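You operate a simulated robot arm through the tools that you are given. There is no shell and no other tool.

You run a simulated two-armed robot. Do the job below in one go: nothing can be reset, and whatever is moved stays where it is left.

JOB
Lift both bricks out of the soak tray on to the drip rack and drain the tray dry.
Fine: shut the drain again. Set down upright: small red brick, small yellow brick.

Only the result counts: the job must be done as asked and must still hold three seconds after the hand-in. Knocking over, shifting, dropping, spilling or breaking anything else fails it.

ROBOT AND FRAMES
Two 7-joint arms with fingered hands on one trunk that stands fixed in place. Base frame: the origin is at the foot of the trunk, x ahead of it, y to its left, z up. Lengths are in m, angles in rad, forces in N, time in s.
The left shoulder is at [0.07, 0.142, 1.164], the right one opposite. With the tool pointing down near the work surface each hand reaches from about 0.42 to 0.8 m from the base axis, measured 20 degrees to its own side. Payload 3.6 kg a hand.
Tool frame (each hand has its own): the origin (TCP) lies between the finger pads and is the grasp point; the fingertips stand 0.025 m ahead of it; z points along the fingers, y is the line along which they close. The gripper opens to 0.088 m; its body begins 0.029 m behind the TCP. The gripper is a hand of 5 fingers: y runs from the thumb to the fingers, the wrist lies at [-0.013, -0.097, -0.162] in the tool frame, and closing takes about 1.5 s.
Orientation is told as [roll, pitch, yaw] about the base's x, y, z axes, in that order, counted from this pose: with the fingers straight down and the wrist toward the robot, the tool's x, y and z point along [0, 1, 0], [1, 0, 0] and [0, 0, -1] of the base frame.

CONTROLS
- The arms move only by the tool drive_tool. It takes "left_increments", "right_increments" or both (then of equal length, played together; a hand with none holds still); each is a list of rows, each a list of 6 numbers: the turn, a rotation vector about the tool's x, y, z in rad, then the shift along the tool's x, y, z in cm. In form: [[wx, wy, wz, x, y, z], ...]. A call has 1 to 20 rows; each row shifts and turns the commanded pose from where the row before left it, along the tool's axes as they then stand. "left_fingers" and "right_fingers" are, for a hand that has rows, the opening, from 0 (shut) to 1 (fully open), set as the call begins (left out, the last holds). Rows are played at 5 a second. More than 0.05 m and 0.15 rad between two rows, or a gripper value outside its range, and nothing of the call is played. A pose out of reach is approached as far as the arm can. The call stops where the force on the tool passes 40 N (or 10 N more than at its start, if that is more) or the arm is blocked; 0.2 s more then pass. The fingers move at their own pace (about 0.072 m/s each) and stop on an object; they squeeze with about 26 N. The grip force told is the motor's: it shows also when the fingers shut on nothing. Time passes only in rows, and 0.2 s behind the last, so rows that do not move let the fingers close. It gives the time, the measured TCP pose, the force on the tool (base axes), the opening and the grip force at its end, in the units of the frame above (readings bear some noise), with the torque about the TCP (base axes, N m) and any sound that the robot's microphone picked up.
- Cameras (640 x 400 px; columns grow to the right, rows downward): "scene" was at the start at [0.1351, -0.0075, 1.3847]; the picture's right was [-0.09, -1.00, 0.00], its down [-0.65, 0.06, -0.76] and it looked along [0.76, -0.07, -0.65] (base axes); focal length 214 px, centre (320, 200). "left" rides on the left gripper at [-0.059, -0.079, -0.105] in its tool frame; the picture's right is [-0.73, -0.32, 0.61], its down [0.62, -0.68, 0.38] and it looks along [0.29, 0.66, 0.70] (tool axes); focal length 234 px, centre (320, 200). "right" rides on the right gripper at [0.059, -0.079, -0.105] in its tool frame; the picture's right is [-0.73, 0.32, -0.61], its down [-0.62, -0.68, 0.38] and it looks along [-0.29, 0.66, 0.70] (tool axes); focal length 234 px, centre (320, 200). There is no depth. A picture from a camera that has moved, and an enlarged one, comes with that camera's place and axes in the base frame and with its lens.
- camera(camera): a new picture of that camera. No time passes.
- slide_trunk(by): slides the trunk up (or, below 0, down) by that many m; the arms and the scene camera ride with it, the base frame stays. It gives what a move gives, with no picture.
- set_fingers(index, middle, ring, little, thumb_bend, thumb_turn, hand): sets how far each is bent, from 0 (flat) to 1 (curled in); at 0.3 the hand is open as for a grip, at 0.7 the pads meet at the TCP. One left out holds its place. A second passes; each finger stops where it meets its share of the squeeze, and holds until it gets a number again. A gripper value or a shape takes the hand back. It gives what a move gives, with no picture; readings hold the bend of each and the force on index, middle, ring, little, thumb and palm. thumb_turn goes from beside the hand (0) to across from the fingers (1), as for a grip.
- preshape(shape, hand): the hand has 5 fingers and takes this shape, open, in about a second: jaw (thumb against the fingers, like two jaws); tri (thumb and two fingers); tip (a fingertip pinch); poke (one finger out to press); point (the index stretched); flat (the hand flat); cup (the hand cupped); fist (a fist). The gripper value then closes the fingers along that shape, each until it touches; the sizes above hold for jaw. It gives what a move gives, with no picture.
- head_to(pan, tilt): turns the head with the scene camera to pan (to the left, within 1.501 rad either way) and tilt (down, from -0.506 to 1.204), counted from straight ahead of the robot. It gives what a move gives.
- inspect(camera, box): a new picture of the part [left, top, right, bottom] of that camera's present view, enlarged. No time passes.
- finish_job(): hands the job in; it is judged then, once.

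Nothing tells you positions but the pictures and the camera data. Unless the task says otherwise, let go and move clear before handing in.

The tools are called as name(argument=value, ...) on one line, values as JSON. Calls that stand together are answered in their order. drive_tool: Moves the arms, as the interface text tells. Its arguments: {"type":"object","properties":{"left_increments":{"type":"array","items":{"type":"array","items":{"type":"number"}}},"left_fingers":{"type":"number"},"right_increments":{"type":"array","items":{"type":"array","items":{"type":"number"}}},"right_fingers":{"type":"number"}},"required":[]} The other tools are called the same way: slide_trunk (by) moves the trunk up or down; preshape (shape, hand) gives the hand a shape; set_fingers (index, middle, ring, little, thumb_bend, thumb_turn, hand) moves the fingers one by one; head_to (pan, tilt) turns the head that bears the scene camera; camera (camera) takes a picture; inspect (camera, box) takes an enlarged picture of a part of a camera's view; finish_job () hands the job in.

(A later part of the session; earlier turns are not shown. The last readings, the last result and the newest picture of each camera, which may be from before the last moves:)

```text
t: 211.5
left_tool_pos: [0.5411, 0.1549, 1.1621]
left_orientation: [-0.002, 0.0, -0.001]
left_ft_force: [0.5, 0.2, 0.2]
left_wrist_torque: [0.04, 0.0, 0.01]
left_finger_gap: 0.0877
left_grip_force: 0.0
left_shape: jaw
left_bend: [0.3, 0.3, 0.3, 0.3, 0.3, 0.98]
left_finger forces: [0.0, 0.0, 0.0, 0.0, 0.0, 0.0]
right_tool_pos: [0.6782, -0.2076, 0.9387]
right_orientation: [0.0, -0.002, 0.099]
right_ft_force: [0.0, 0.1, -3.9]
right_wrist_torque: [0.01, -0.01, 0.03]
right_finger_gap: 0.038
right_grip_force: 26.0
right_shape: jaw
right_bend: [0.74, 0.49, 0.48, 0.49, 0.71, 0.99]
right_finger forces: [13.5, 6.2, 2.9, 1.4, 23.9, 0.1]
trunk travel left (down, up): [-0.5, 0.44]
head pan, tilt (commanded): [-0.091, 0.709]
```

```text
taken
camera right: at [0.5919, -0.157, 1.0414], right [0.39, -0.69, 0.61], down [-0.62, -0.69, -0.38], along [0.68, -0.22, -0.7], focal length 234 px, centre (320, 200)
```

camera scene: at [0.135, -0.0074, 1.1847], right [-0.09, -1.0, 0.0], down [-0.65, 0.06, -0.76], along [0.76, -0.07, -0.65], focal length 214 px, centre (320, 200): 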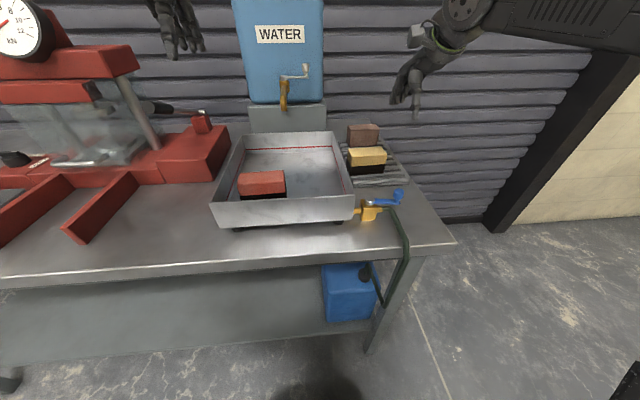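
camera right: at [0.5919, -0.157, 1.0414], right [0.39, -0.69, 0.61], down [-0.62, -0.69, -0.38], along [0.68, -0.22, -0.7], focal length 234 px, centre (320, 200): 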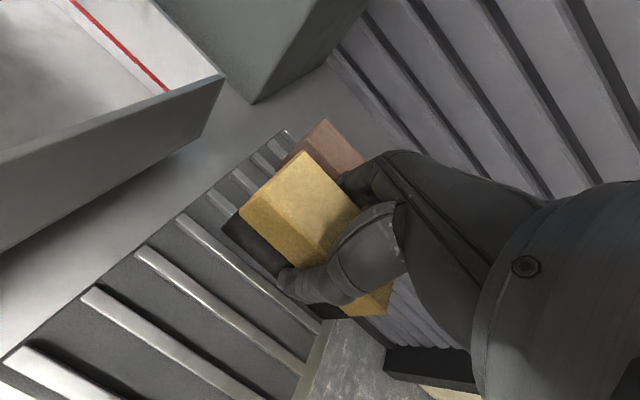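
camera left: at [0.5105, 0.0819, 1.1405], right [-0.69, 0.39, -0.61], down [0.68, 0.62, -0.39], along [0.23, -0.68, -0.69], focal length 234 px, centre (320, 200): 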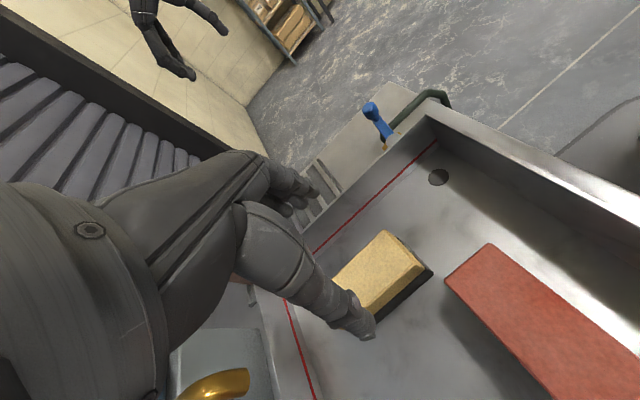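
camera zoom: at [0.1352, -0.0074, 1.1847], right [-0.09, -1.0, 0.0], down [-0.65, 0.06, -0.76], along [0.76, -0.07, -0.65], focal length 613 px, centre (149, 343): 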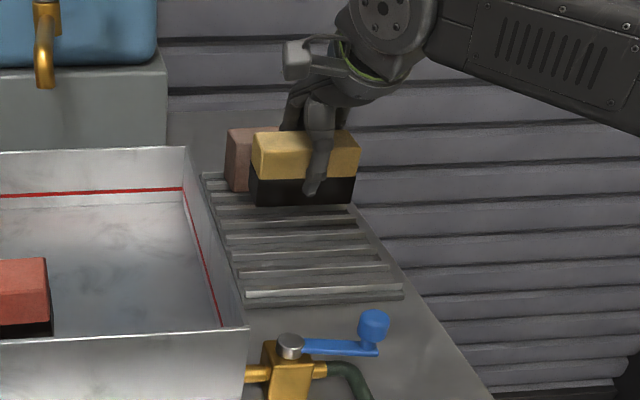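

The bar positions check out (x≈0.659 and 0.689 under this spot). I'll shift 4 mm toward the robot and lower the brick onto them.

drive_tool(right_increments=[[0, 0, 0, 0, -0.4, 1], [0, 0, 0, 0, 0, 1], [0, 0, 0, 0, 0, 0.7], [0, 0, 0, 0, 0, 0.4], [0, 0, 0, 0, 0, 0.3], [0, 0, 0, 0, 0, 0]])

inspect(camera="scene", box=[320, 80, 440, 220])

```text
t: 212.9
left_tool_pos: [0.54, 0.1551, 1.1612]
left_orientation: [-0.004, 0.0, -0.002]
left_ft_force: [1.1, 0.6, 0.4]
left_wrist_torque: [-0.02, 0.02, 0.02]
left_finger_gap: 0.0875
left_grip_force: 0.2
left_shape: jaw
left_bend: [0.3, 0.3, 0.3, 0.3, 0.3, 0.98]
left_finger forces: [0.0, 0.0, 0.1, 0.0, 0.0, 0.0]
right_tool_pos: [0.6744, -0.2065, 0.905]
right_orientation: [0.0, 0.0, 0.098]
right_ft_force: [1.4, -0.5, -1.4]
right_wrist_torque: [0.03, 0.05, 0.02]
right_finger_gap: 0.0378
right_grip_force: 25.8
right_shape: jaw
right_bend: [0.74, 0.49, 0.48, 0.49, 0.72, 0.99]
right_finger forces: [13.9, 6.4, 3.2, 1.5, 24.2, 0.0]
trunk travel left (down, up): [-0.5, 0.44]
head pan, tilt (commanded): [-0.091, 0.709]
```

```text
2.86 times, centred on (380, 150) of scene
camera zoom: at [0.1355, -0.0076, 1.1847], right [-0.09, -1.0, 0.0], down [-0.65, 0.06, -0.76], along [0.76, -0.07, -0.65], focal length 613 px, centre (149, 343)
```

zoom: 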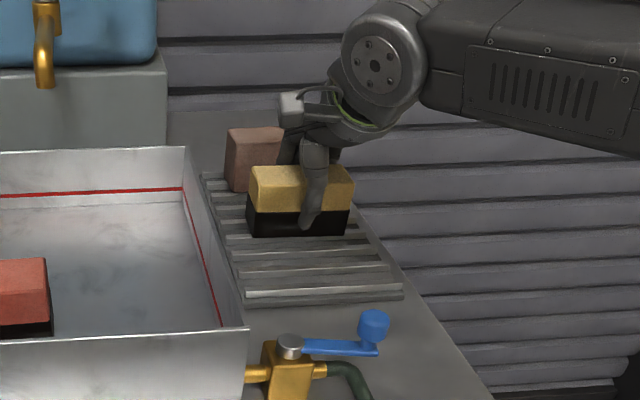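

drive_tool(right_increments=[[0, 0, 0, 0, 0, 0.1], [0, 0, 0, 0, 0, 0.05], [0, 0, 0, 0, 0, 0]])

drive_tool(right_increments=[[0, 0, 0, 0, 0, 0], [0, 0, 0, 0, 0, 0], [0, 0, 0, 0, 0, 0], [0, 0, 0, 0, 0, 0], [0, 0, 0, 0, 0, 0], [0, 0, 0, 0, 0, -1], [0, 0, 0, 0, 0, -2], [0, 0, 0, 0, 0, -2], [0, 0, 0, 0, 0, -2], [0, 0, 0, 0, 0, -2], [0, 0, 0, -2, -1, -1], [0, 0, 0, -2, -1, -1], [0, 0, 0, -2, -1, -1], [0, 0, 0, -2, -1, -1], [0, 0, 0, -2, -1, 0], [0, 0, 0, -2, -1, 0], [0, 0, 0, 0, 0, 0]], right_fingers=0.9)

inspect(camera="scene", box=[320, 80, 440, 220])

camera(camera="right")

```text
t: 213.7
left_tool_pos: [0.5404, 0.1548, 1.162]
left_orientation: [-0.004, -0.001, -0.002]
left_ft_force: [0.5, -0.3, 0.5]
left_wrist_torque: [-0.01, -0.01, -0.01]
left_finger_gap: 0.0877
left_grip_force: 0.1
left_shape: jaw
left_bend: [0.3, 0.3, 0.3, 0.3, 0.3, 0.98]
left_finger forces: [0.0, 0.0, 0.0, 0.0, 0.1, 0.1]
right_tool_pos: [0.6744, -0.2075, 0.9041]
right_orientation: [0.0, -0.004, 0.098]
right_ft_force: [4.4, -2.3, 8.1]
right_wrist_torque: [-0.09, -0.06, 0.02]
right_finger_gap: 0.0384
right_grip_force: 25.7
right_shape: jaw
right_bend: [0.74, 0.49, 0.48, 0.49, 0.72, 0.99]
right_finger forces: [15.5, 7.9, 3.9, 2.1, 24.4, 0.0]
trunk travel left (down, up): [-0.5, 0.44]
head pan, tilt (commanded): [-0.091, 0.709]
```

```text
t: 217.3
left_tool_pos: [0.5402, 0.1564, 1.1608]
left_orientation: [-0.005, 0.0, -0.003]
left_ft_force: [0.5, -1.0, -0.2]
left_wrist_torque: [0.01, 0.0, 0.02]
left_finger_gap: 0.0881
left_grip_force: 0.1
left_shape: jaw
left_bend: [0.3, 0.3, 0.3, 0.3, 0.3, 0.98]
left_finger forces: [0.1, 0.0, 0.0, 0.0, 0.0, 0.1]
right_tool_pos: [0.6218, -0.3358, 1.0302]
right_orientation: [0.0, -0.004, 0.1]
right_ft_force: [0.1, -0.8, 1.0]
right_wrist_torque: [-0.02, 0.0, -0.01]
right_finger_gap: 0.079
right_grip_force: 0.0
right_shape: jaw
right_bend: [0.29, 0.32, 0.3, 0.31, 0.33, 0.98]
right_finger forces: [0.0, 0.0, 0.1, 0.1, 0.0, 0.0]
right hand out of reach, approached as far as the arm can: row 10
trunk travel left (down, up): [-0.5, 0.44]
head pan, tilt (commanded): [-0.091, 0.709]
```

```text
2.86 times, centred on (380, 150) of scene
camera zoom: at [0.1354, -0.0071, 1.1846], right [-0.09, -1.0, 0.0], down [-0.65, 0.06, -0.76], along [0.76, -0.07, -0.65], focal length 613 px, centre (149, 343)
```

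zoom: 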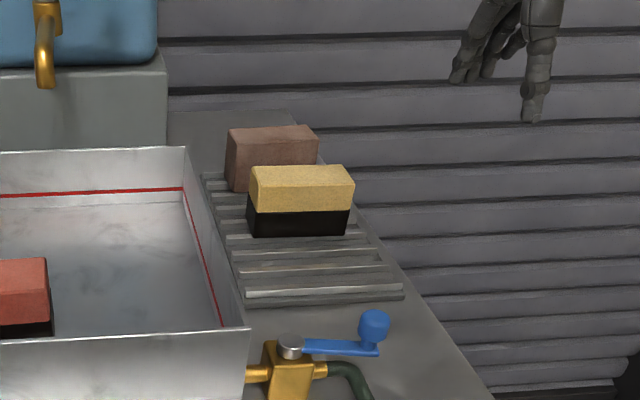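

```text
taken
camera right: at [0.5354, -0.2851, 1.134], right [0.39, -0.69, 0.61], down [-0.62, -0.69, -0.38], along [0.68, -0.22, -0.7], focal length 234 px, centre (320, 200)
```

right: 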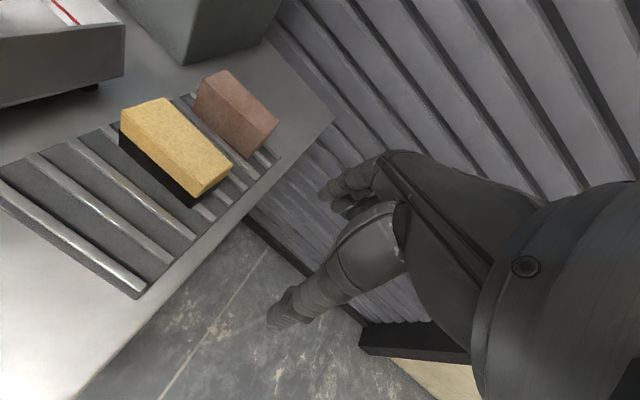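

Yellow now stands level at the back of the rack. Next is the red brick: I'll bring the left hand above it with a slightly narrower opening to clear the tray's front wall.

drive_tool(left_increments=[[0, 0, 0, -1.56, -0.7, 1.5], [0, 0, 0, -1.56, -0.7, 1.5], [0, 0, 0, -1.56, -0.7, 1.5], [0, 0, 0, -1.56, -0.7, 1.5], [0, 0, 0, -1.56, -0.7, 1.5], [0, 0, 0, 0, 0, 1.5], [0, 0, 0, 0, 0, 1.5], [0, 0, 0, 0, 0, 0]], left_fingers=0.85)

camera(camera="left")

inspect(camera="scene", box=[190, 60, 370, 240])

```text
t: 219.1
left_tool_pos: [0.5048, 0.0763, 1.0572]
left_orientation: [-0.004, -0.002, -0.002]
left_ft_force: [0.2, 0.6, -0.7]
left_wrist_torque: [0.03, 0.04, 0.01]
left_finger_gap: 0.0752
left_grip_force: 0.1
left_shape: jaw
left_bend: [0.28, 0.33, 0.31, 0.32, 0.43, 0.98]
left_finger forces: [0.0, 0.0, 0.0, 0.0, 0.1, 0.0]
right_tool_pos: [0.6219, -0.3365, 1.0311]
right_orientation: [0.001, -0.004, 0.098]
right_ft_force: [0.1, -0.2, 0.5]
right_wrist_torque: [0.0, 0.01, 0.0]
right_finger_gap: 0.0792
right_grip_force: 0.1
right_shape: jaw
right_bend: [0.29, 0.32, 0.3, 0.31, 0.33, 0.98]
right_finger forces: [0.0, 0.0, 0.1, 0.0, 0.1, 0.0]
trunk travel left (down, up): [-0.5, 0.44]
head pan, tilt (commanded): [-0.091, 0.709]
```

```text
taken
camera left: at [0.4259, 0.0172, 1.1637], right [-0.32, -0.73, -0.61], down [-0.68, 0.62, -0.39], along [0.66, 0.29, -0.7], focal length 234 px, centre (320, 200)
```

left: 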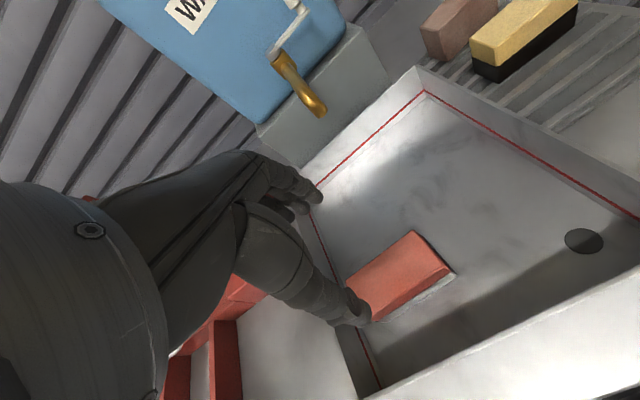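

```text
2.22 times, centred on (280, 150) of scene
camera zoom: at [0.1349, -0.0075, 1.1847], right [-0.09, -1.0, 0.0], down [-0.65, 0.06, -0.76], along [0.76, -0.07, -0.65], focal length 477 px, centre (409, 311)
```

zoom: 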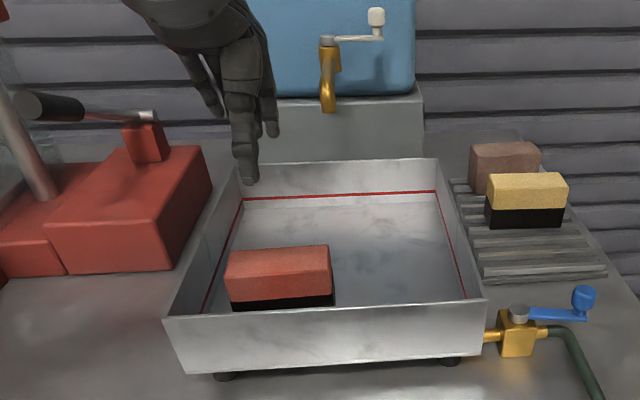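

Red is confirmed at (0.5045,0.0785). I'll descend to the grasp height.

drive_tool(left_increments=[[0, 0, 0, 0.1, 0, 2], [0, 0, 0, 0.1, 0, 2], [0, 0, 0, 0, 0, 2], [0, 0, 0, 0, 0, 2], [0, 0, 0, 0, 0, 2], [0, 0, 0, 0, 0, 2], [0, 0, 0, 0, 0, 1.8], [0, 0, 0, 0, 0, 0]])

inspect(camera="scene", box=[190, 60, 370, 240])

camera(camera="left")

```text
t: 220.9
left_tool_pos: [0.5043, 0.0781, 0.9195]
left_orientation: [-0.002, 0.0, 0.001]
left_ft_force: [0.7, 0.9, 0.5]
left_wrist_torque: [0.02, 0.0, -0.02]
left_finger_gap: 0.075
left_grip_force: 0.1
left_shape: jaw
left_bend: [0.28, 0.33, 0.31, 0.32, 0.43, 0.98]
left_finger forces: [0.0, 0.0, 0.0, 0.0, 0.0, 0.0]
right_tool_pos: [0.6204, -0.3364, 1.0308]
right_orientation: [0.0, -0.002, 0.1]
right_ft_force: [0.5, 0.1, -0.1]
right_wrist_torque: [-0.02, 0.01, 0.0]
right_finger_gap: 0.0789
right_grip_force: 0.0
right_shape: jaw
right_bend: [0.29, 0.32, 0.3, 0.31, 0.33, 0.98]
right_finger forces: [0.1, 0.0, 0.0, 0.1, 0.0, 0.1]
trunk travel left (down, up): [-0.5, 0.44]
head pan, tilt (commanded): [-0.091, 0.709]
```

```text
2.22 times, centred on (280, 150) of scene
camera zoom: at [0.1349, -0.0076, 1.1847], right [-0.09, -1.0, 0.0], down [-0.65, 0.06, -0.76], along [0.76, -0.07, -0.65], focal length 477 px, centre (409, 311)
```

zoom: 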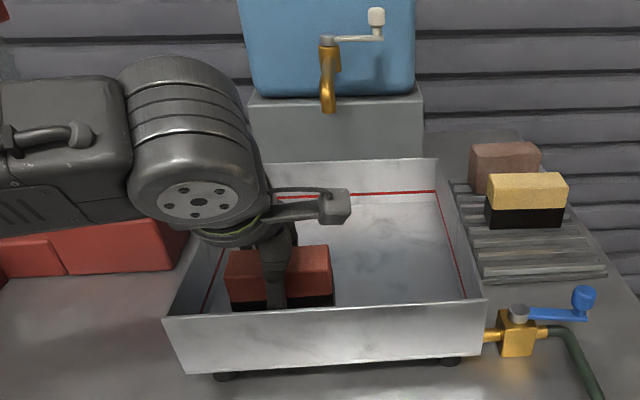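

```text
taken
camera left: at [0.4256, 0.0204, 1.0256], right [-0.32, -0.73, -0.61], down [-0.68, 0.62, -0.39], along [0.66, 0.29, -0.7], focal length 234 px, centre (320, 200)
```

left: 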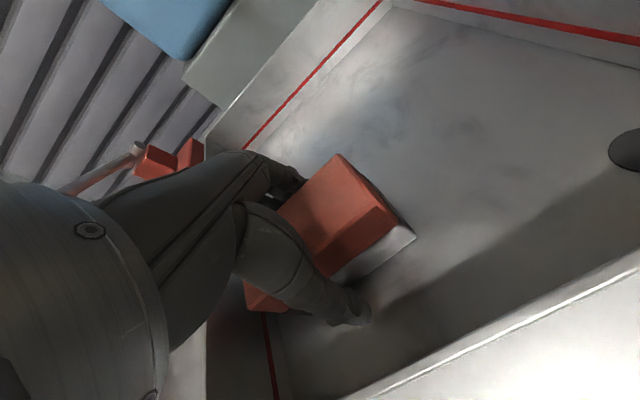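

No contact yet and the thumb is centred on red's near face. I'll close and test-lift.

drive_tool(left_increments=[[0, 0, 0, 0, 0, 0], [0, 0, 0, 0, 0, 0], [0, 0, 0, 0, 0, 0], [0, 0, 0, 0, 0, 0], [0, 0, 0, 0, 0, 0], [0, 0, 0, 0, 0, 0], [0, 0, 0, 0, 0, 0], [0, 0, 0, 0, 0, 0], [0, 0, 0, 0, 0, -0.5], [0, 0, 0, 0, 0, -0.5], [0, 0, 0, 0, 0, -0.5], [0, 0, 0, 0, 0, -0.5], [0, 0, 0, 0, 0, 0]], left_fingers=0)

inspect(camera="scene", box=[190, 60, 370, 240])

camera(camera="left")

```text
t: 223.7
left_tool_pos: [0.5057, 0.0788, 0.9393]
left_orientation: [-0.003, 0.0, -0.002]
left_ft_force: [0.5, 0.3, -4.5]
left_wrist_torque: [-0.01, 0.02, -0.02]
left_finger_gap: 0.0383
left_grip_force: 26.5
left_shape: jaw
left_bend: [0.74, 0.48, 0.47, 0.48, 0.72, 0.99]
left_finger forces: [13.0, 6.3, 3.0, 1.3, 23.9, 0.0]
right_tool_pos: [0.6216, -0.3352, 1.0299]
right_orientation: [0.001, -0.003, 0.099]
right_ft_force: [-0.3, 0.8, -0.6]
right_wrist_torque: [0.01, -0.01, -0.01]
right_finger_gap: 0.0793
right_grip_force: 0.0
right_shape: jaw
right_bend: [0.29, 0.32, 0.3, 0.31, 0.33, 0.98]
right_finger forces: [0.0, 0.0, 0.0, 0.1, 0.1, 0.1]
trunk travel left (down, up): [-0.5, 0.44]
head pan, tilt (commanded): [-0.091, 0.709]
```

```text
2.22 times, centred on (280, 150) of scene
camera zoom: at [0.1357, -0.0074, 1.1846], right [-0.09, -1.0, 0.0], down [-0.65, 0.06, -0.76], along [0.76, -0.07, -0.65], focal length 477 px, centre (409, 311)
```

zoom: 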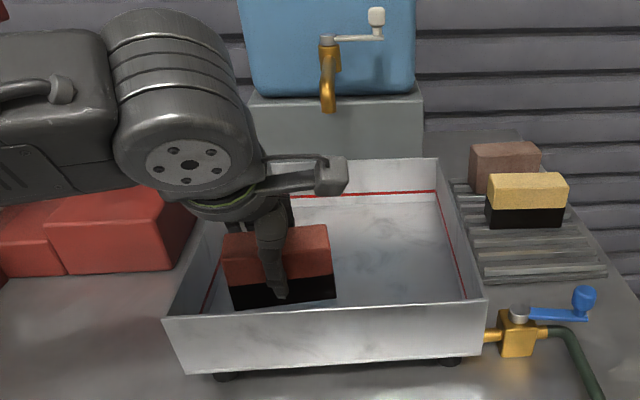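

```text
taken
camera left: at [0.4266, 0.0205, 1.0459], right [-0.32, -0.73, -0.6], down [-0.68, 0.62, -0.38], along [0.66, 0.29, -0.7], focal length 234 px, centre (320, 200)
```

left: 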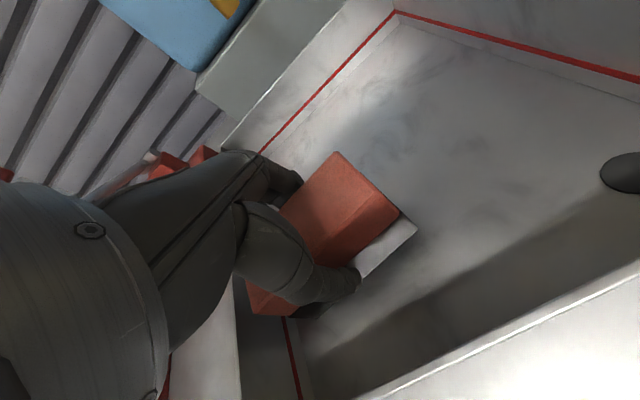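

Red is held level and balanced. I'll lift it above the rim and carry it over toward the front of the rack.

drive_tool(left_increments=[[0, 0, 0, 0, 0, -1.8], [0, 0, 0, 0, 0, -1.8], [0, 0, 0, 0, 0, -1.8], [0, 0, 0, 0, 0, -1.8], [0, 0, 0, 0, 0, -1.8], [0, 0, 0, -2.3, 0.7, 0], [0, 0, 0, -2.3, 0.7, 0], [0, 0, 0, -2.3, 0.7, 0], [0, 0, 0, -2.3, 0.7, 0], [0, 0, 0, -2.3, 0.7, 0], [0, 0, 0, -2.3, 0.7, 0], [0, 0, 0.12, 0, 0, 0], [0, 0, 0, 0, 0, 0]])

camera(camera="scene")

camera(camera="left")

```text
t: 226.5
left_tool_pos: [0.549, -0.0606, 1.0303]
left_orientation: [-0.003, 0.0, -0.122]
left_ft_force: [0.4, 0.2, -4.1]
left_wrist_torque: [-0.01, 0.01, 0.01]
left_finger_gap: 0.0381
left_grip_force: 26.1
left_shape: jaw
left_bend: [0.74, 0.48, 0.47, 0.48, 0.72, 0.99]
left_finger forces: [13.4, 6.3, 3.0, 1.2, 23.9, 0.1]
right_tool_pos: [0.6214, -0.3362, 1.0306]
right_orientation: [0.001, -0.002, 0.098]
right_ft_force: [-1.5, 0.0, 0.2]
right_wrist_torque: [-0.03, 0.03, -0.02]
right_finger_gap: 0.0791
right_grip_force: 0.1
right_shape: jaw
right_bend: [0.29, 0.32, 0.3, 0.31, 0.33, 0.98]
right_finger forces: [0.0, 0.0, 0.0, 0.0, 0.1, 0.1]
trunk travel left (down, up): [-0.5, 0.44]
head pan, tilt (commanded): [-0.091, 0.709]
```

```text
taken
camera scene: at [0.1353, -0.0084, 1.1846], right [-0.09, -1.0, 0.0], down [-0.65, 0.06, -0.76], along [0.76, -0.07, -0.65], focal length 214 px, centre (320, 200)
```

scene: 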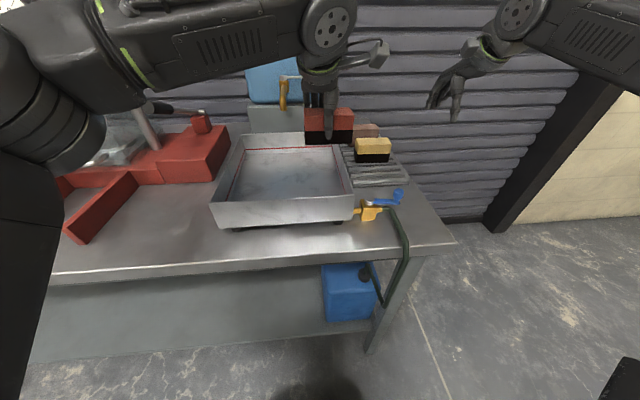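

```text
taken
camera left: at [0.4624, -0.108, 1.1368], right [-0.41, -0.68, -0.61], down [-0.6, 0.7, -0.38], along [0.69, 0.21, -0.7], focal length 234 px, centre (320, 200)
```

left: 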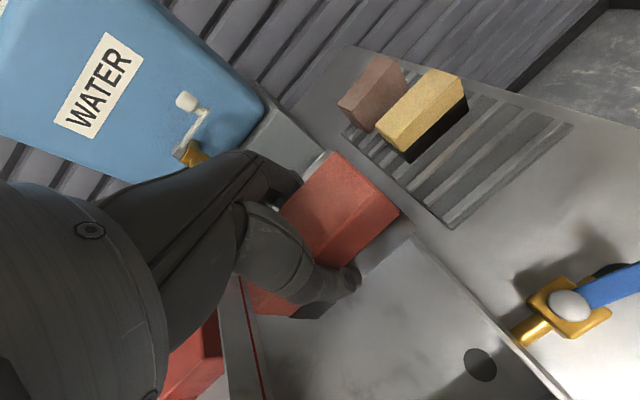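

drive_tool(left_increments=[[0, 0, 0, -2.19, 0.9, 0], [0, 0, 0, -2.19, 0.9, 0], [0, 0, 0, -2.19, 0.9, 0], [0, 0, 0, -2.19, 0.9, 0], [0, 0, 0, -2.19, 0.9, 0], [0, 0, 0, 0, 0, 0]])

camera(camera="left")

camera(camera="right")

inspect(camera="scene", box=[320, 60, 440, 220])

```text
t: 227.9
left_tool_pos: [0.5803, -0.1728, 1.0312]
left_orientation: [-0.002, 0.0, -0.122]
left_ft_force: [0.4, 0.7, -3.6]
left_wrist_torque: [-0.02, 0.0, -0.02]
left_finger_gap: 0.0381
left_grip_force: 26.0
left_shape: jaw
left_bend: [0.74, 0.48, 0.47, 0.48, 0.72, 0.99]
left_finger forces: [13.5, 6.2, 3.2, 1.1, 23.9, 0.0]
right_tool_pos: [0.6226, -0.336, 1.0312]
right_orientation: [0.0, 0.001, 0.099]
right_ft_force: [0.2, -0.6, -0.4]
right_wrist_torque: [-0.03, -0.02, -0.02]
right_finger_gap: 0.0789
right_grip_force: 0.0
right_shape: jaw
right_bend: [0.29, 0.32, 0.3, 0.31, 0.33, 0.98]
right_finger forces: [0.0, 0.0, 0.1, 0.0, 0.1, 0.1]
trunk travel left (down, up): [-0.5, 0.44]
head pan, tilt (commanded): [-0.091, 0.709]
```

```text
taken
camera left: at [0.4941, -0.22, 1.138], right [-0.41, -0.68, -0.6], down [-0.6, 0.7, -0.39], along [0.69, 0.21, -0.7], focal length 234 px, centre (320, 200)
```

left: 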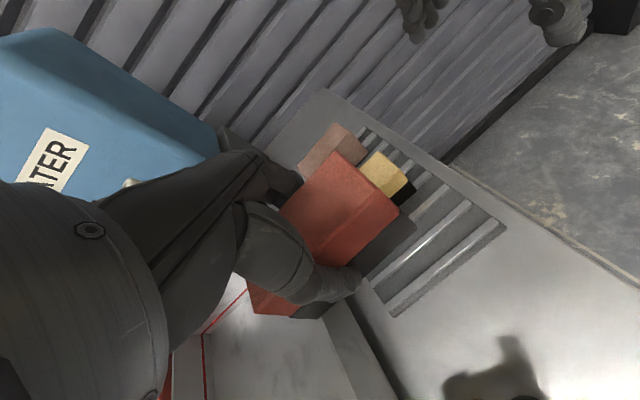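

```text
taken
camera right: at [0.5359, -0.2844, 1.1338], right [0.39, -0.69, 0.61], down [-0.62, -0.69, -0.38], along [0.68, -0.22, -0.7], focal length 234 px, centre (320, 200)
```

right: 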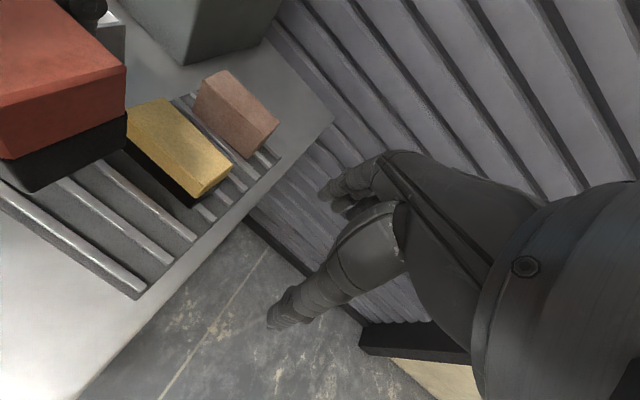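

```text
2.50 times, centred on (380, 140) of scene
camera zoom: at [0.1358, -0.0067, 1.1846], right [-0.09, -1.0, 0.0], down [-0.65, 0.06, -0.76], along [0.76, -0.07, -0.65], focal length 536 px, centre (170, 350)
```

zoom: 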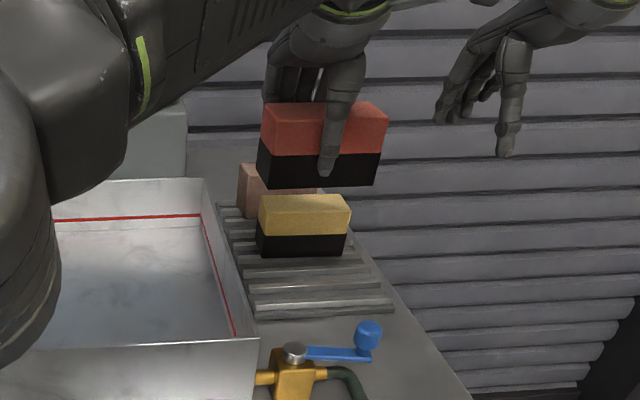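

drive_tool(right_increments=[[0, 0, 0, -2, 0, 0], [0, 0, 0, -2, 0, 0], [0, 0, 0, -2, 0, 0], [0, 0, 0, 0, 0, 0]])

drive_tool(left_increments=[[0, 0, 0, -1.0, 0.12, 0], [0, 0, 0, -0.9, 0.12, 0], [0, 0, 0, 0, 0, 2], [0, 0, 0, 0, 0, 2], [0, 0, 0, 0, 0, 2], [0, 0, 0, 0, 0, 0]])

inspect(camera="scene", box=[320, 60, 440, 220])

inspect(camera="right", box=[0, 0, 320, 240])

```text
t: 228.9
left_tool_pos: [0.5796, -0.1737, 1.0326]
left_orientation: [-0.005, 0.002, -0.119]
left_ft_force: [-0.1, 0.3, -3.9]
left_wrist_torque: [-0.01, 0.0, -0.01]
left_finger_gap: 0.038
left_grip_force: 25.6
left_shape: jaw
left_bend: [0.74, 0.48, 0.47, 0.48, 0.72, 0.99]
left_finger forces: [13.4, 6.3, 3.1, 1.1, 23.9, 0.1]
right_tool_pos: [0.6282, -0.3949, 1.0299]
right_orientation: [0.001, -0.001, 0.1]
right_ft_force: [0.0, 0.0, 0.4]
right_wrist_torque: [-0.01, -0.01, 0.0]
right_finger_gap: 0.0791
right_grip_force: 0.0
right_shape: jaw
right_bend: [0.29, 0.32, 0.3, 0.31, 0.33, 0.98]
right_finger forces: [0.0, 0.1, 0.0, 0.0, 0.0, 0.0]
trunk travel left (down, up): [-0.5, 0.44]
head pan, tilt (commanded): [-0.091, 0.709]
```

```text
t: 230.3
left_tool_pos: [0.5726, -0.1847, 0.9655]
left_orientation: [-0.003, 0.001, -0.121]
left_ft_force: [-0.5, 0.3, -3.5]
left_wrist_torque: [0.04, -0.01, 0.0]
left_finger_gap: 0.0379
left_grip_force: 25.6
left_shape: jaw
left_bend: [0.74, 0.48, 0.47, 0.48, 0.72, 0.99]
left_finger forces: [13.3, 6.3, 3.1, 1.1, 23.9, 0.0]
left hand out of reach, approached as far as the arm can: row 1, 2
right_tool_pos: [0.6271, -0.3946, 1.0299]
right_orientation: [-0.001, -0.001, 0.098]
right_ft_force: [-0.1, -0.5, -0.2]
right_wrist_torque: [0.04, 0.02, 0.0]
right_finger_gap: 0.0791
right_grip_force: 0.1
right_shape: jaw
right_bend: [0.29, 0.32, 0.3, 0.31, 0.33, 0.98]
right_finger forces: [0.1, 0.1, 0.0, 0.1, 0.0, 0.1]
trunk travel left (down, up): [-0.5, 0.44]
head pan, tilt (commanded): [-0.091, 0.709]
```

```text
2.50 times, centred on (380, 140) of scene
camera zoom: at [0.1354, -0.0077, 1.1846], right [-0.09, -1.0, 0.0], down [-0.65, 0.06, -0.76], along [0.76, -0.07, -0.65], focal length 536 px, centre (170, 350)
```

zoom: 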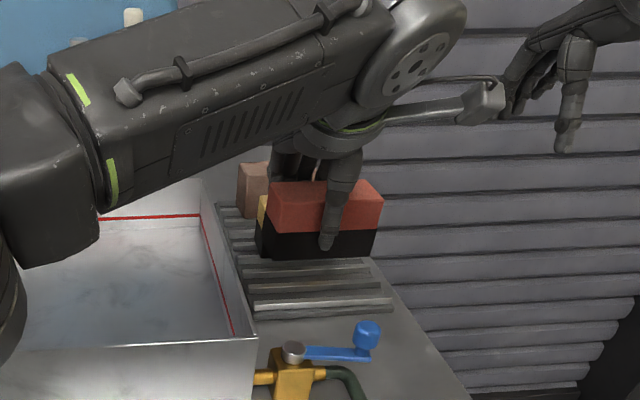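

```text
1.67 times, centred on (160, 120) of right
camera zoom: at [0.5411, -0.344, 1.1333], right [0.39, -0.69, 0.61], down [-0.62, -0.69, -0.38], along [0.68, -0.22, -0.7], focal length 390 px, centre (587, 333)
```

zoom: 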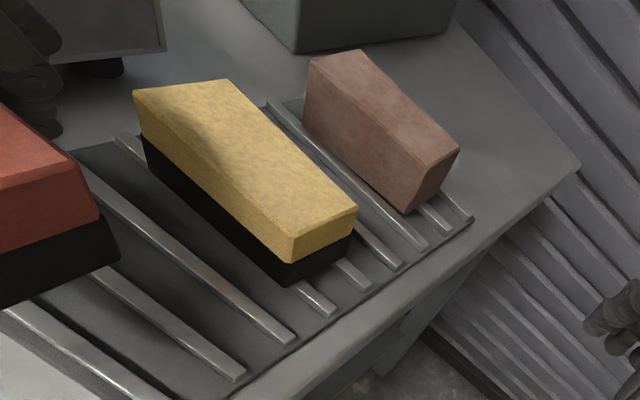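

drive_tool(left_increments=[[0, 0, 0, 0.6, 0.8, 0.5], [0, 0, 0, 0, 0, 1.5], [0, 0, 0, 0, 0, 1.5], [0, 0, 0, 0, 0, 1.3], [0, 0, 0, 0, 0, 0.7], [0, 0, 0, 0, 0, 0]])

inspect(camera="scene", box=[320, 60, 440, 220])

camera(camera="right")

camera(camera="left")

```text
t: 231.7
left_tool_pos: [0.5794, -0.1783, 0.9107]
left_orientation: [-0.003, -0.001, -0.12]
left_ft_force: [-0.7, 0.9, -3.9]
left_wrist_torque: [-0.03, 0.06, -0.02]
left_finger_gap: 0.038
left_grip_force: 25.8
left_shape: jaw
left_bend: [0.74, 0.48, 0.47, 0.48, 0.72, 0.99]
left_finger forces: [13.4, 6.3, 3.1, 1.1, 23.8, 0.1]
right_tool_pos: [0.6274, -0.3944, 1.0297]
right_orientation: [0.0, -0.002, 0.1]
right_ft_force: [-0.8, 0.1, -0.4]
right_wrist_torque: [0.02, -0.01, -0.03]
right_finger_gap: 0.0789
right_grip_force: 0.0
right_shape: jaw
right_bend: [0.29, 0.32, 0.3, 0.31, 0.33, 0.98]
right_finger forces: [0.0, 0.1, 0.1, 0.0, 0.0, 0.0]
trunk travel left (down, up): [-0.5, 0.44]
head pan, tilt (commanded): [-0.091, 0.709]
```

```text
2.50 times, centred on (380, 140) of scene
camera zoom: at [0.1356, -0.0078, 1.1846], right [-0.09, -1.0, 0.0], down [-0.65, 0.06, -0.76], along [0.76, -0.07, -0.65], focal length 536 px, centre (170, 350)
```

zoom: 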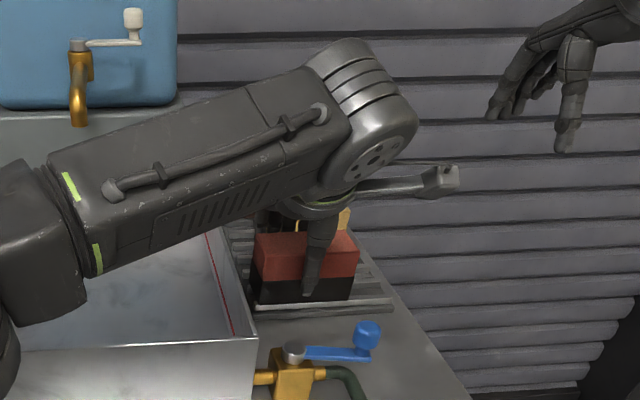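

```text
taken
camera right: at [0.5413, -0.3441, 1.1332], right [0.39, -0.69, 0.61], down [-0.62, -0.69, -0.38], along [0.68, -0.22, -0.7], focal length 234 px, centre (320, 200)
```

right: 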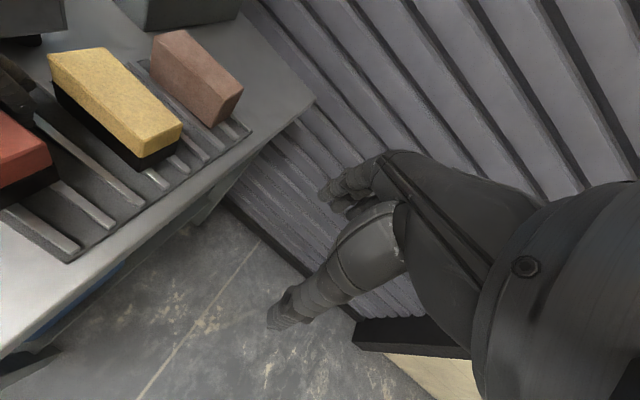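

```text
taken
camera left: at [0.4946, -0.2266, 1.017], right [-0.41, -0.68, -0.61], down [-0.6, 0.7, -0.39], along [0.69, 0.21, -0.7], focal length 234 px, centre (320, 200)
```

left: 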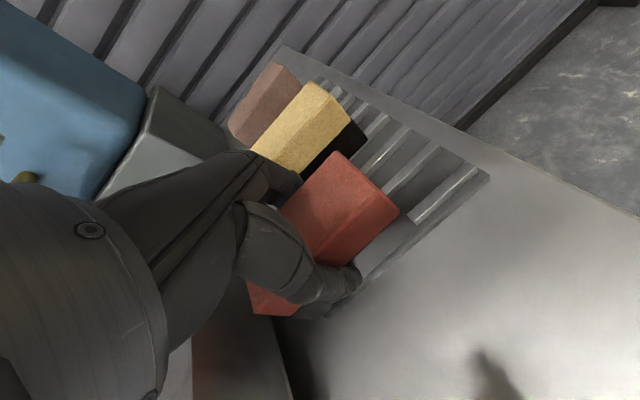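

drive_tool(left_increments=[[0, 0, 0, 0, 0, 0.3], [0, 0, 0, 0, 0, 0.2], [0, 0, 0, 0, 0, 0.15], [0, 0, 0, 0, 0, 0]])

inspect(camera="scene", box=[320, 100, 430, 210])

```text
t: 232.7
left_tool_pos: [0.5804, -0.1769, 0.9035]
left_orientation: [-0.005, -0.001, -0.12]
left_ft_force: [2.9, -1.1, 4.8]
left_wrist_torque: [0.02, -0.03, -0.03]
left_finger_gap: 0.038
left_grip_force: 26.0
left_shape: jaw
left_bend: [0.74, 0.48, 0.47, 0.48, 0.72, 0.98]
left_finger forces: [14.9, 7.2, 3.7, 1.5, 24.5, 0.0]
right_tool_pos: [0.6277, -0.3947, 1.0307]
right_orientation: [-0.001, -0.001, 0.099]
right_ft_force: [0.4, 0.5, 0.2]
right_wrist_torque: [-0.01, 0.01, -0.02]
right_finger_gap: 0.079
right_grip_force: 0.2
right_shape: jaw
right_bend: [0.29, 0.32, 0.3, 0.31, 0.33, 0.98]
right_finger forces: [0.0, 0.1, 0.0, 0.0, 0.0, 0.0]
trunk travel left (down, up): [-0.5, 0.44]
head pan, tilt (commanded): [-0.091, 0.709]
```

```text
3.64 times, centred on (375, 155) of scene
camera zoom: at [0.135, -0.0075, 1.1848], right [-0.09, -1.0, 0.0], down [-0.65, 0.06, -0.76], along [0.76, -0.07, -0.65], focal length 780 px, centre (120, 364)
```

zoom: 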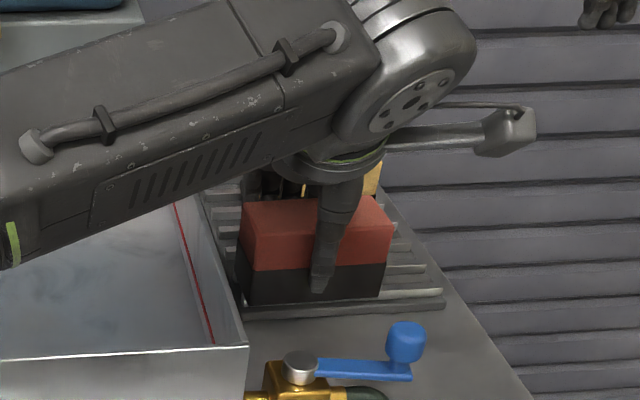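

Red is on the bars. I'll open the fingers only part way, since yellow stands close behind, and then lift straight up.

set_fingers(hand="left", index=0.36, middle=0.36, ring=0.36, little=0.36, thumb_bend=0.42)

inspect(camera="scene", box=[320, 100, 430, 210])

camera(camera="left")

```text
t: 233.7
left_tool_pos: [0.5797, -0.1772, 0.9044]
left_orientation: [-0.003, 0.0, -0.121]
left_ft_force: [-0.2, -0.1, 0.5]
left_wrist_torque: [0.02, -0.01, 0.02]
left_finger_gap: 0.065
left_grip_force: 0.1
left_shape: fingers
left_bend: [0.36, 0.36, 0.36, 0.36, 0.42, 1.0]
left_finger forces: [0.0, 0.0, 0.1, 0.0, 0.0, 0.0]
right_tool_pos: [0.6272, -0.3941, 1.0311]
right_orientation: [0.001, -0.003, 0.101]
right_ft_force: [-0.1, -0.2, 0.0]
right_wrist_torque: [0.0, 0.0, -0.03]
right_finger_gap: 0.079
right_grip_force: 0.1
right_shape: jaw
right_bend: [0.29, 0.32, 0.3, 0.31, 0.33, 0.98]
right_finger forces: [0.0, 0.1, 0.0, 0.0, 0.0, 0.0]
trunk travel left (down, up): [-0.5, 0.44]
head pan, tilt (commanded): [-0.091, 0.709]
```

```text
3.64 times, centred on (375, 155) of scene
camera zoom: at [0.1351, -0.0076, 1.1847], right [-0.09, -1.0, 0.0], down [-0.65, 0.06, -0.76], along [0.76, -0.07, -0.65], focal length 780 px, centre (120, 364)
```

zoom: 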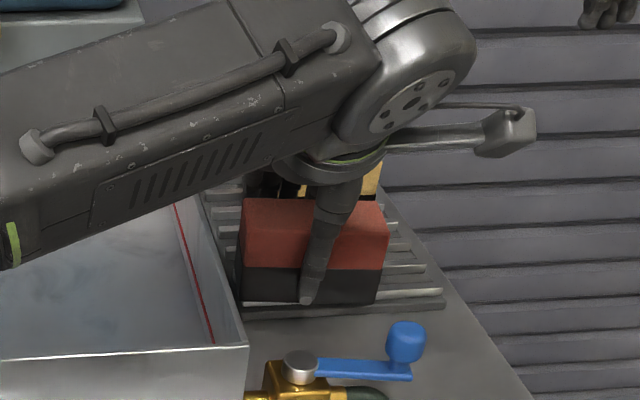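

```text
taken
camera left: at [0.4938, -0.2264, 1.0106], right [-0.41, -0.68, -0.61], down [-0.6, 0.7, -0.39], along [0.69, 0.21, -0.7], focal length 234 px, centre (320, 200)
```

left: 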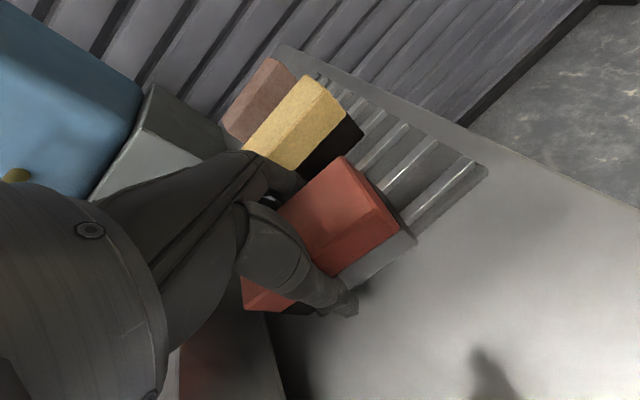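

Released cleanly with no contact. I'll lift the left hand straight up and then look at the red brick.

drive_tool(left_increments=[[0, 0, 0, 0, 0, -1], [0, 0, 0, 0, 0, -1.5], [0, 0, 0, 0, 0, -2], [0, 0, 0, 0, 0, -2], [0, 0, 0, 0, 0, -2], [0, 0, 0, 0, 0, -2], [0, 0, 0, 0, 0, -2], [0, 0, 0, 0, 0, 0]])

camera(camera="left")

inspect(camera="scene", box=[320, 100, 430, 210])

camera(camera="right")

```text
t: 235.5
left_tool_pos: [0.5783, -0.1742, 1.0291]
left_orientation: [-0.005, -0.001, -0.121]
left_ft_force: [-1.0, 0.2, -0.3]
left_wrist_torque: [0.01, -0.01, -0.04]
left_finger_gap: 0.0648
left_grip_force: 0.1
left_shape: fingers
left_bend: [0.36, 0.36, 0.36, 0.36, 0.42, 1.0]
left_finger forces: [0.1, 0.0, 0.0, 0.0, 0.0, 0.1]
right_tool_pos: [0.6259, -0.3943, 1.0305]
right_orientation: [0.0, -0.003, 0.098]
right_ft_force: [0.4, 0.6, 0.2]
right_wrist_torque: [0.0, 0.03, -0.01]
right_finger_gap: 0.0792
right_grip_force: 0.0
right_shape: jaw
right_bend: [0.29, 0.32, 0.3, 0.31, 0.33, 0.98]
right_finger forces: [0.0, 0.1, 0.0, 0.0, 0.1, 0.0]
trunk travel left (down, up): [-0.5, 0.44]
head pan, tilt (commanded): [-0.091, 0.709]
```

```text
taken
camera left: at [0.4941, -0.2225, 1.1365], right [-0.41, -0.69, -0.6], down [-0.6, 0.7, -0.39], along [0.69, 0.21, -0.7], focal length 234 px, centre (320, 200)
```

left: 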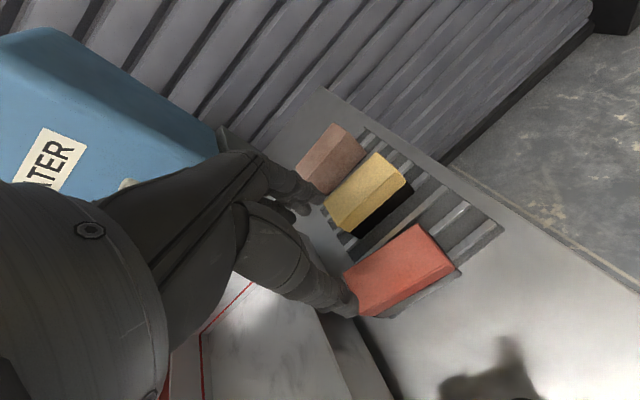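

```text
3.64 times, centred on (375, 155) of scene
camera zoom: at [0.1353, -0.0076, 1.1846], right [-0.09, -1.0, 0.0], down [-0.65, 0.06, -0.76], along [0.76, -0.07, -0.65], focal length 780 px, centre (120, 364)
```

zoom: 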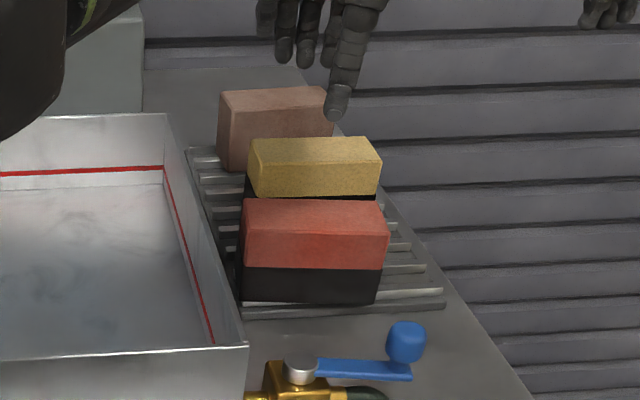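

```text
taken
camera right: at [0.5411, -0.344, 1.1333], right [0.39, -0.69, 0.61], down [-0.62, -0.69, -0.38], along [0.68, -0.22, -0.7], focal length 234 px, centre (320, 200)
```

right: 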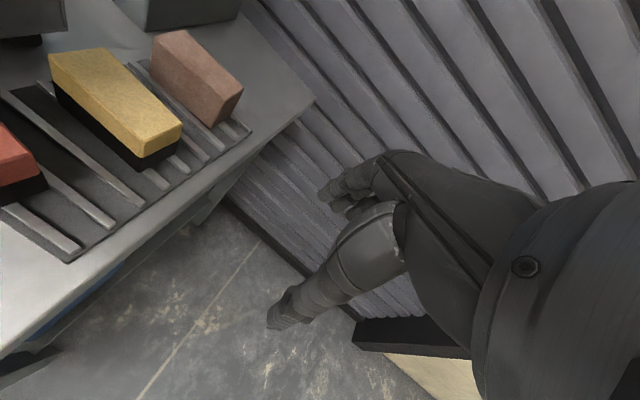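

Both bricks stand upright on the rack. I'll withdraw the left arm and inspect the tray for water.

drive_tool(left_increments=[[0, 0, 0, 2.19, -0.9, -0.5], [0, 0, 0, 2.19, -0.9, -0.5], [0, 0, 0, 2.19, -0.9, -0.5], [0, 0, 0, 2.19, -0.9, -0.5], [0, 0, 0, 2.19, -0.9, -0.5], [0, 0, -0.12, 0, 0, 0], [0, 0, 0, 2.3, -0.5, -2], [0, 0, 0, 2.3, -0.5, -2], [0, 0, 0, 2.3, -0.5, -2], [0, 0, 0, 2.3, 0, -2], [0, 0, 0, 2.3, 0, -2], [0, 0, 0, 2.3, 0, -2], [0, 0, 0, 2.3, 0, -1], [0, 0, 0, 2.3, 0, 0], [0, 0, 0, 2.3, 0, 0], [0, 0, 0, 0, 0, 0]])

camera(camera="scene")

inspect(camera="scene", box=[200, 120, 420, 240])

inspect(camera="scene", box=[330, 170, 430, 250])

```text
t: 238.9
left_tool_pos: [0.5334, 0.1431, 1.1822]
left_orientation: [-0.002, -0.002, -0.001]
left_ft_force: [-1.2, -0.7, 0.6]
left_wrist_torque: [-0.03, -0.02, 0.01]
left_finger_gap: 0.0649
left_grip_force: 0.0
left_shape: fingers
left_bend: [0.36, 0.36, 0.36, 0.36, 0.42, 1.0]
left_finger forces: [0.1, 0.0, 0.1, 0.0, 0.0, 0.0]
right_tool_pos: [0.6274, -0.395, 1.03]
right_orientation: [0.001, -0.002, 0.1]
right_ft_force: [0.0, -0.4, 0.1]
right_wrist_torque: [0.0, -0.01, 0.01]
right_finger_gap: 0.0793
right_grip_force: 0.0
right_shape: jaw
right_bend: [0.29, 0.32, 0.3, 0.31, 0.33, 0.98]
right_finger forces: [0.1, 0.0, 0.0, 0.1, 0.0, 0.0]
trunk travel left (down, up): [-0.5, 0.44]
head pan, tilt (commanded): [-0.091, 0.709]
```

```text
taken
camera scene: at [0.1352, -0.008, 1.1847], right [-0.09, -1.0, 0.0], down [-0.65, 0.06, -0.76], along [0.76, -0.07, -0.65], focal length 214 px, centre (320, 200)
```

scene: 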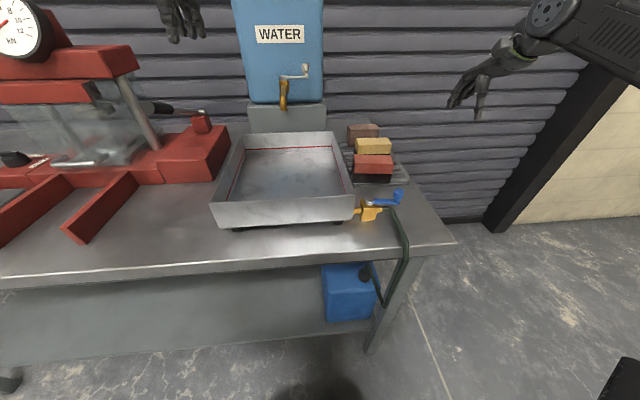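

```text
2.91 times, centred on (310, 180) of scene
camera zoom: at [0.1352, -0.008, 1.1847], right [-0.09, -1.0, 0.0], down [-0.65, 0.06, -0.76], along [0.76, -0.07, -0.65], focal length 624 px, centre (349, 258)
```

zoom: 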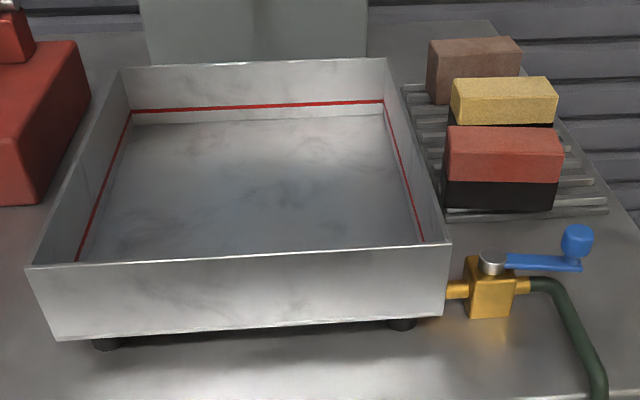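

```text
5.00 times, centred on (380, 210) of scene
camera zoom: at [0.1352, -0.008, 1.1847], right [-0.09, -1.0, 0.0], down [-0.65, 0.06, -0.76], along [0.76, -0.07, -0.65], focal length 1072 px, centre (20, 150)
```

zoom: 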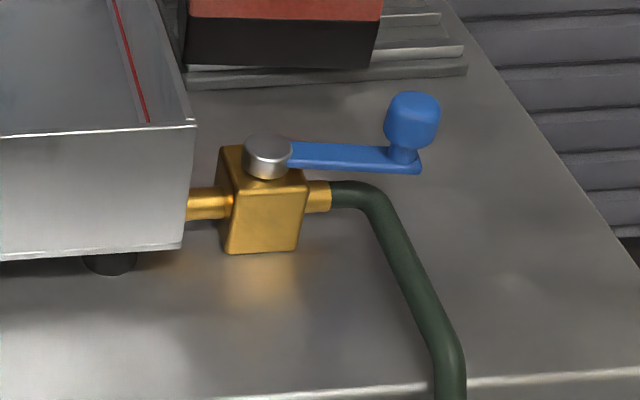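

The tray looks empty, and the drain has been open for over 200 s. I'll now prepare the right hand to shut the drain: bring it round to yaw 45° with index and middle as a pusher and the thumb aside.

drive_tool(right_increments=[[0, 0, 0, 0.69, -1.88, -0.8], [0, 0, 0, 0.69, -1.88, -0.8], [0, 0, 0, 0.69, -1.88, -0.8], [0, 0, 0, 0.69, -1.88, -0.8], [0, 0, 0, 0.69, -1.88, -0.8], [0, 0, -0.137, 0, 0, 0], [0, 0, -0.137, 0, 0, 0], [0, 0, -0.137, 0, 0, 0], [0, 0, -0.137, 0, 0, 0], [0, 0, -0.137, 0, 0, 0], [0, 0, 0, 0, 0, 0]])

set_fingers(hand="right", index=0.7, middle=0.7, ring=1, little=1, thumb_bend=0.2, thumb_turn=0)

camera(camera="scene")

camera(camera="right")

```text
t: 241.3
left_tool_pos: [0.534, 0.1437, 1.1828]
left_orientation: [-0.002, 0.001, -0.002]
left_ft_force: [0.9, 0.3, 0.2]
left_wrist_torque: [0.01, 0.0, 0.01]
left_finger_gap: 0.0652
left_grip_force: 0.2
left_shape: fingers
left_bend: [0.36, 0.36, 0.36, 0.36, 0.42, 1.0]
left_finger forces: [0.0, 0.1, 0.0, 0.1, 0.1, 0.1]
right_tool_pos: [0.5293, -0.3691, 1.0707]
right_orientation: [-0.001, -0.002, 0.784]
right_ft_force: [0.9, 0.2, -0.4]
right_wrist_torque: [0.01, 0.0, -0.01]
right_finger_gap: 0.0792
right_grip_force: 0.1
right_shape: jaw
right_bend: [0.29, 0.32, 0.3, 0.31, 0.33, 0.98]
right_finger forces: [0.0, 0.1, 0.0, 0.0, 0.0, 0.1]
trunk travel left (down, up): [-0.5, 0.44]
head pan, tilt (commanded): [-0.091, 0.709]
```

```text
t: 242.3
left_tool_pos: [0.5345, 0.1452, 1.1831]
left_orientation: [-0.003, -0.001, -0.002]
left_ft_force: [-0.8, 0.4, 0.2]
left_wrist_torque: [0.06, -0.05, 0.0]
left_finger_gap: 0.065
left_grip_force: 0.2
left_shape: fingers
left_bend: [0.36, 0.36, 0.36, 0.36, 0.42, 1.0]
left_finger forces: [0.1, 0.0, 0.0, 0.0, 0.1, 0.0]
right_tool_pos: [0.531, -0.3697, 1.0708]
right_orientation: [0.002, -0.001, 0.785]
right_ft_force: [-0.3, -0.4, 0.4]
right_wrist_torque: [-0.04, 0.03, 0.0]
right_finger_gap: 0.1041
right_grip_force: 0.1
right_shape: fingers
right_bend: [0.7, 0.7, 1.0, 1.0, 0.2, 0.0]
right_finger forces: [0.0, 0.0, 0.0, 0.0, 0.0, 0.1]
trunk travel left (down, up): [-0.5, 0.44]
head pan, tilt (commanded): [-0.091, 0.709]
```

```text
taken
camera scene: at [0.1351, -0.0075, 1.1847], right [-0.09, -1.0, 0.0], down [-0.65, 0.06, -0.76], along [0.76, -0.07, -0.65], focal length 214 px, centre (320, 200)
```

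scene: 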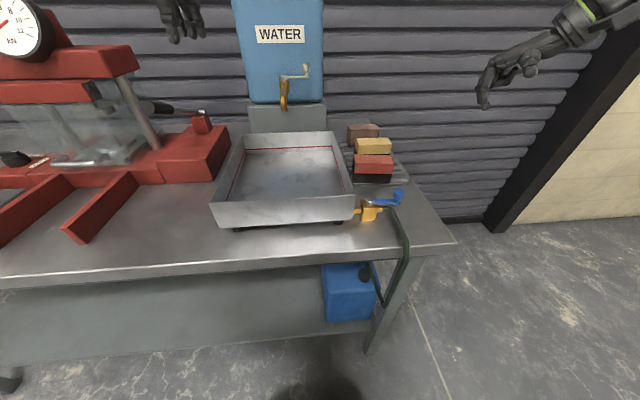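

```text
taken
camera right: at [0.4314, -0.3836, 1.1741], right [0.74, -0.29, 0.61], down [-0.04, -0.92, -0.38], along [0.67, 0.26, -0.69], focal length 234 px, centre (320, 200)
```

right: 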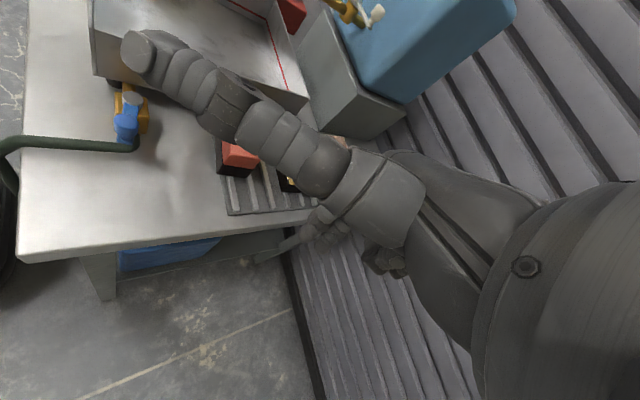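

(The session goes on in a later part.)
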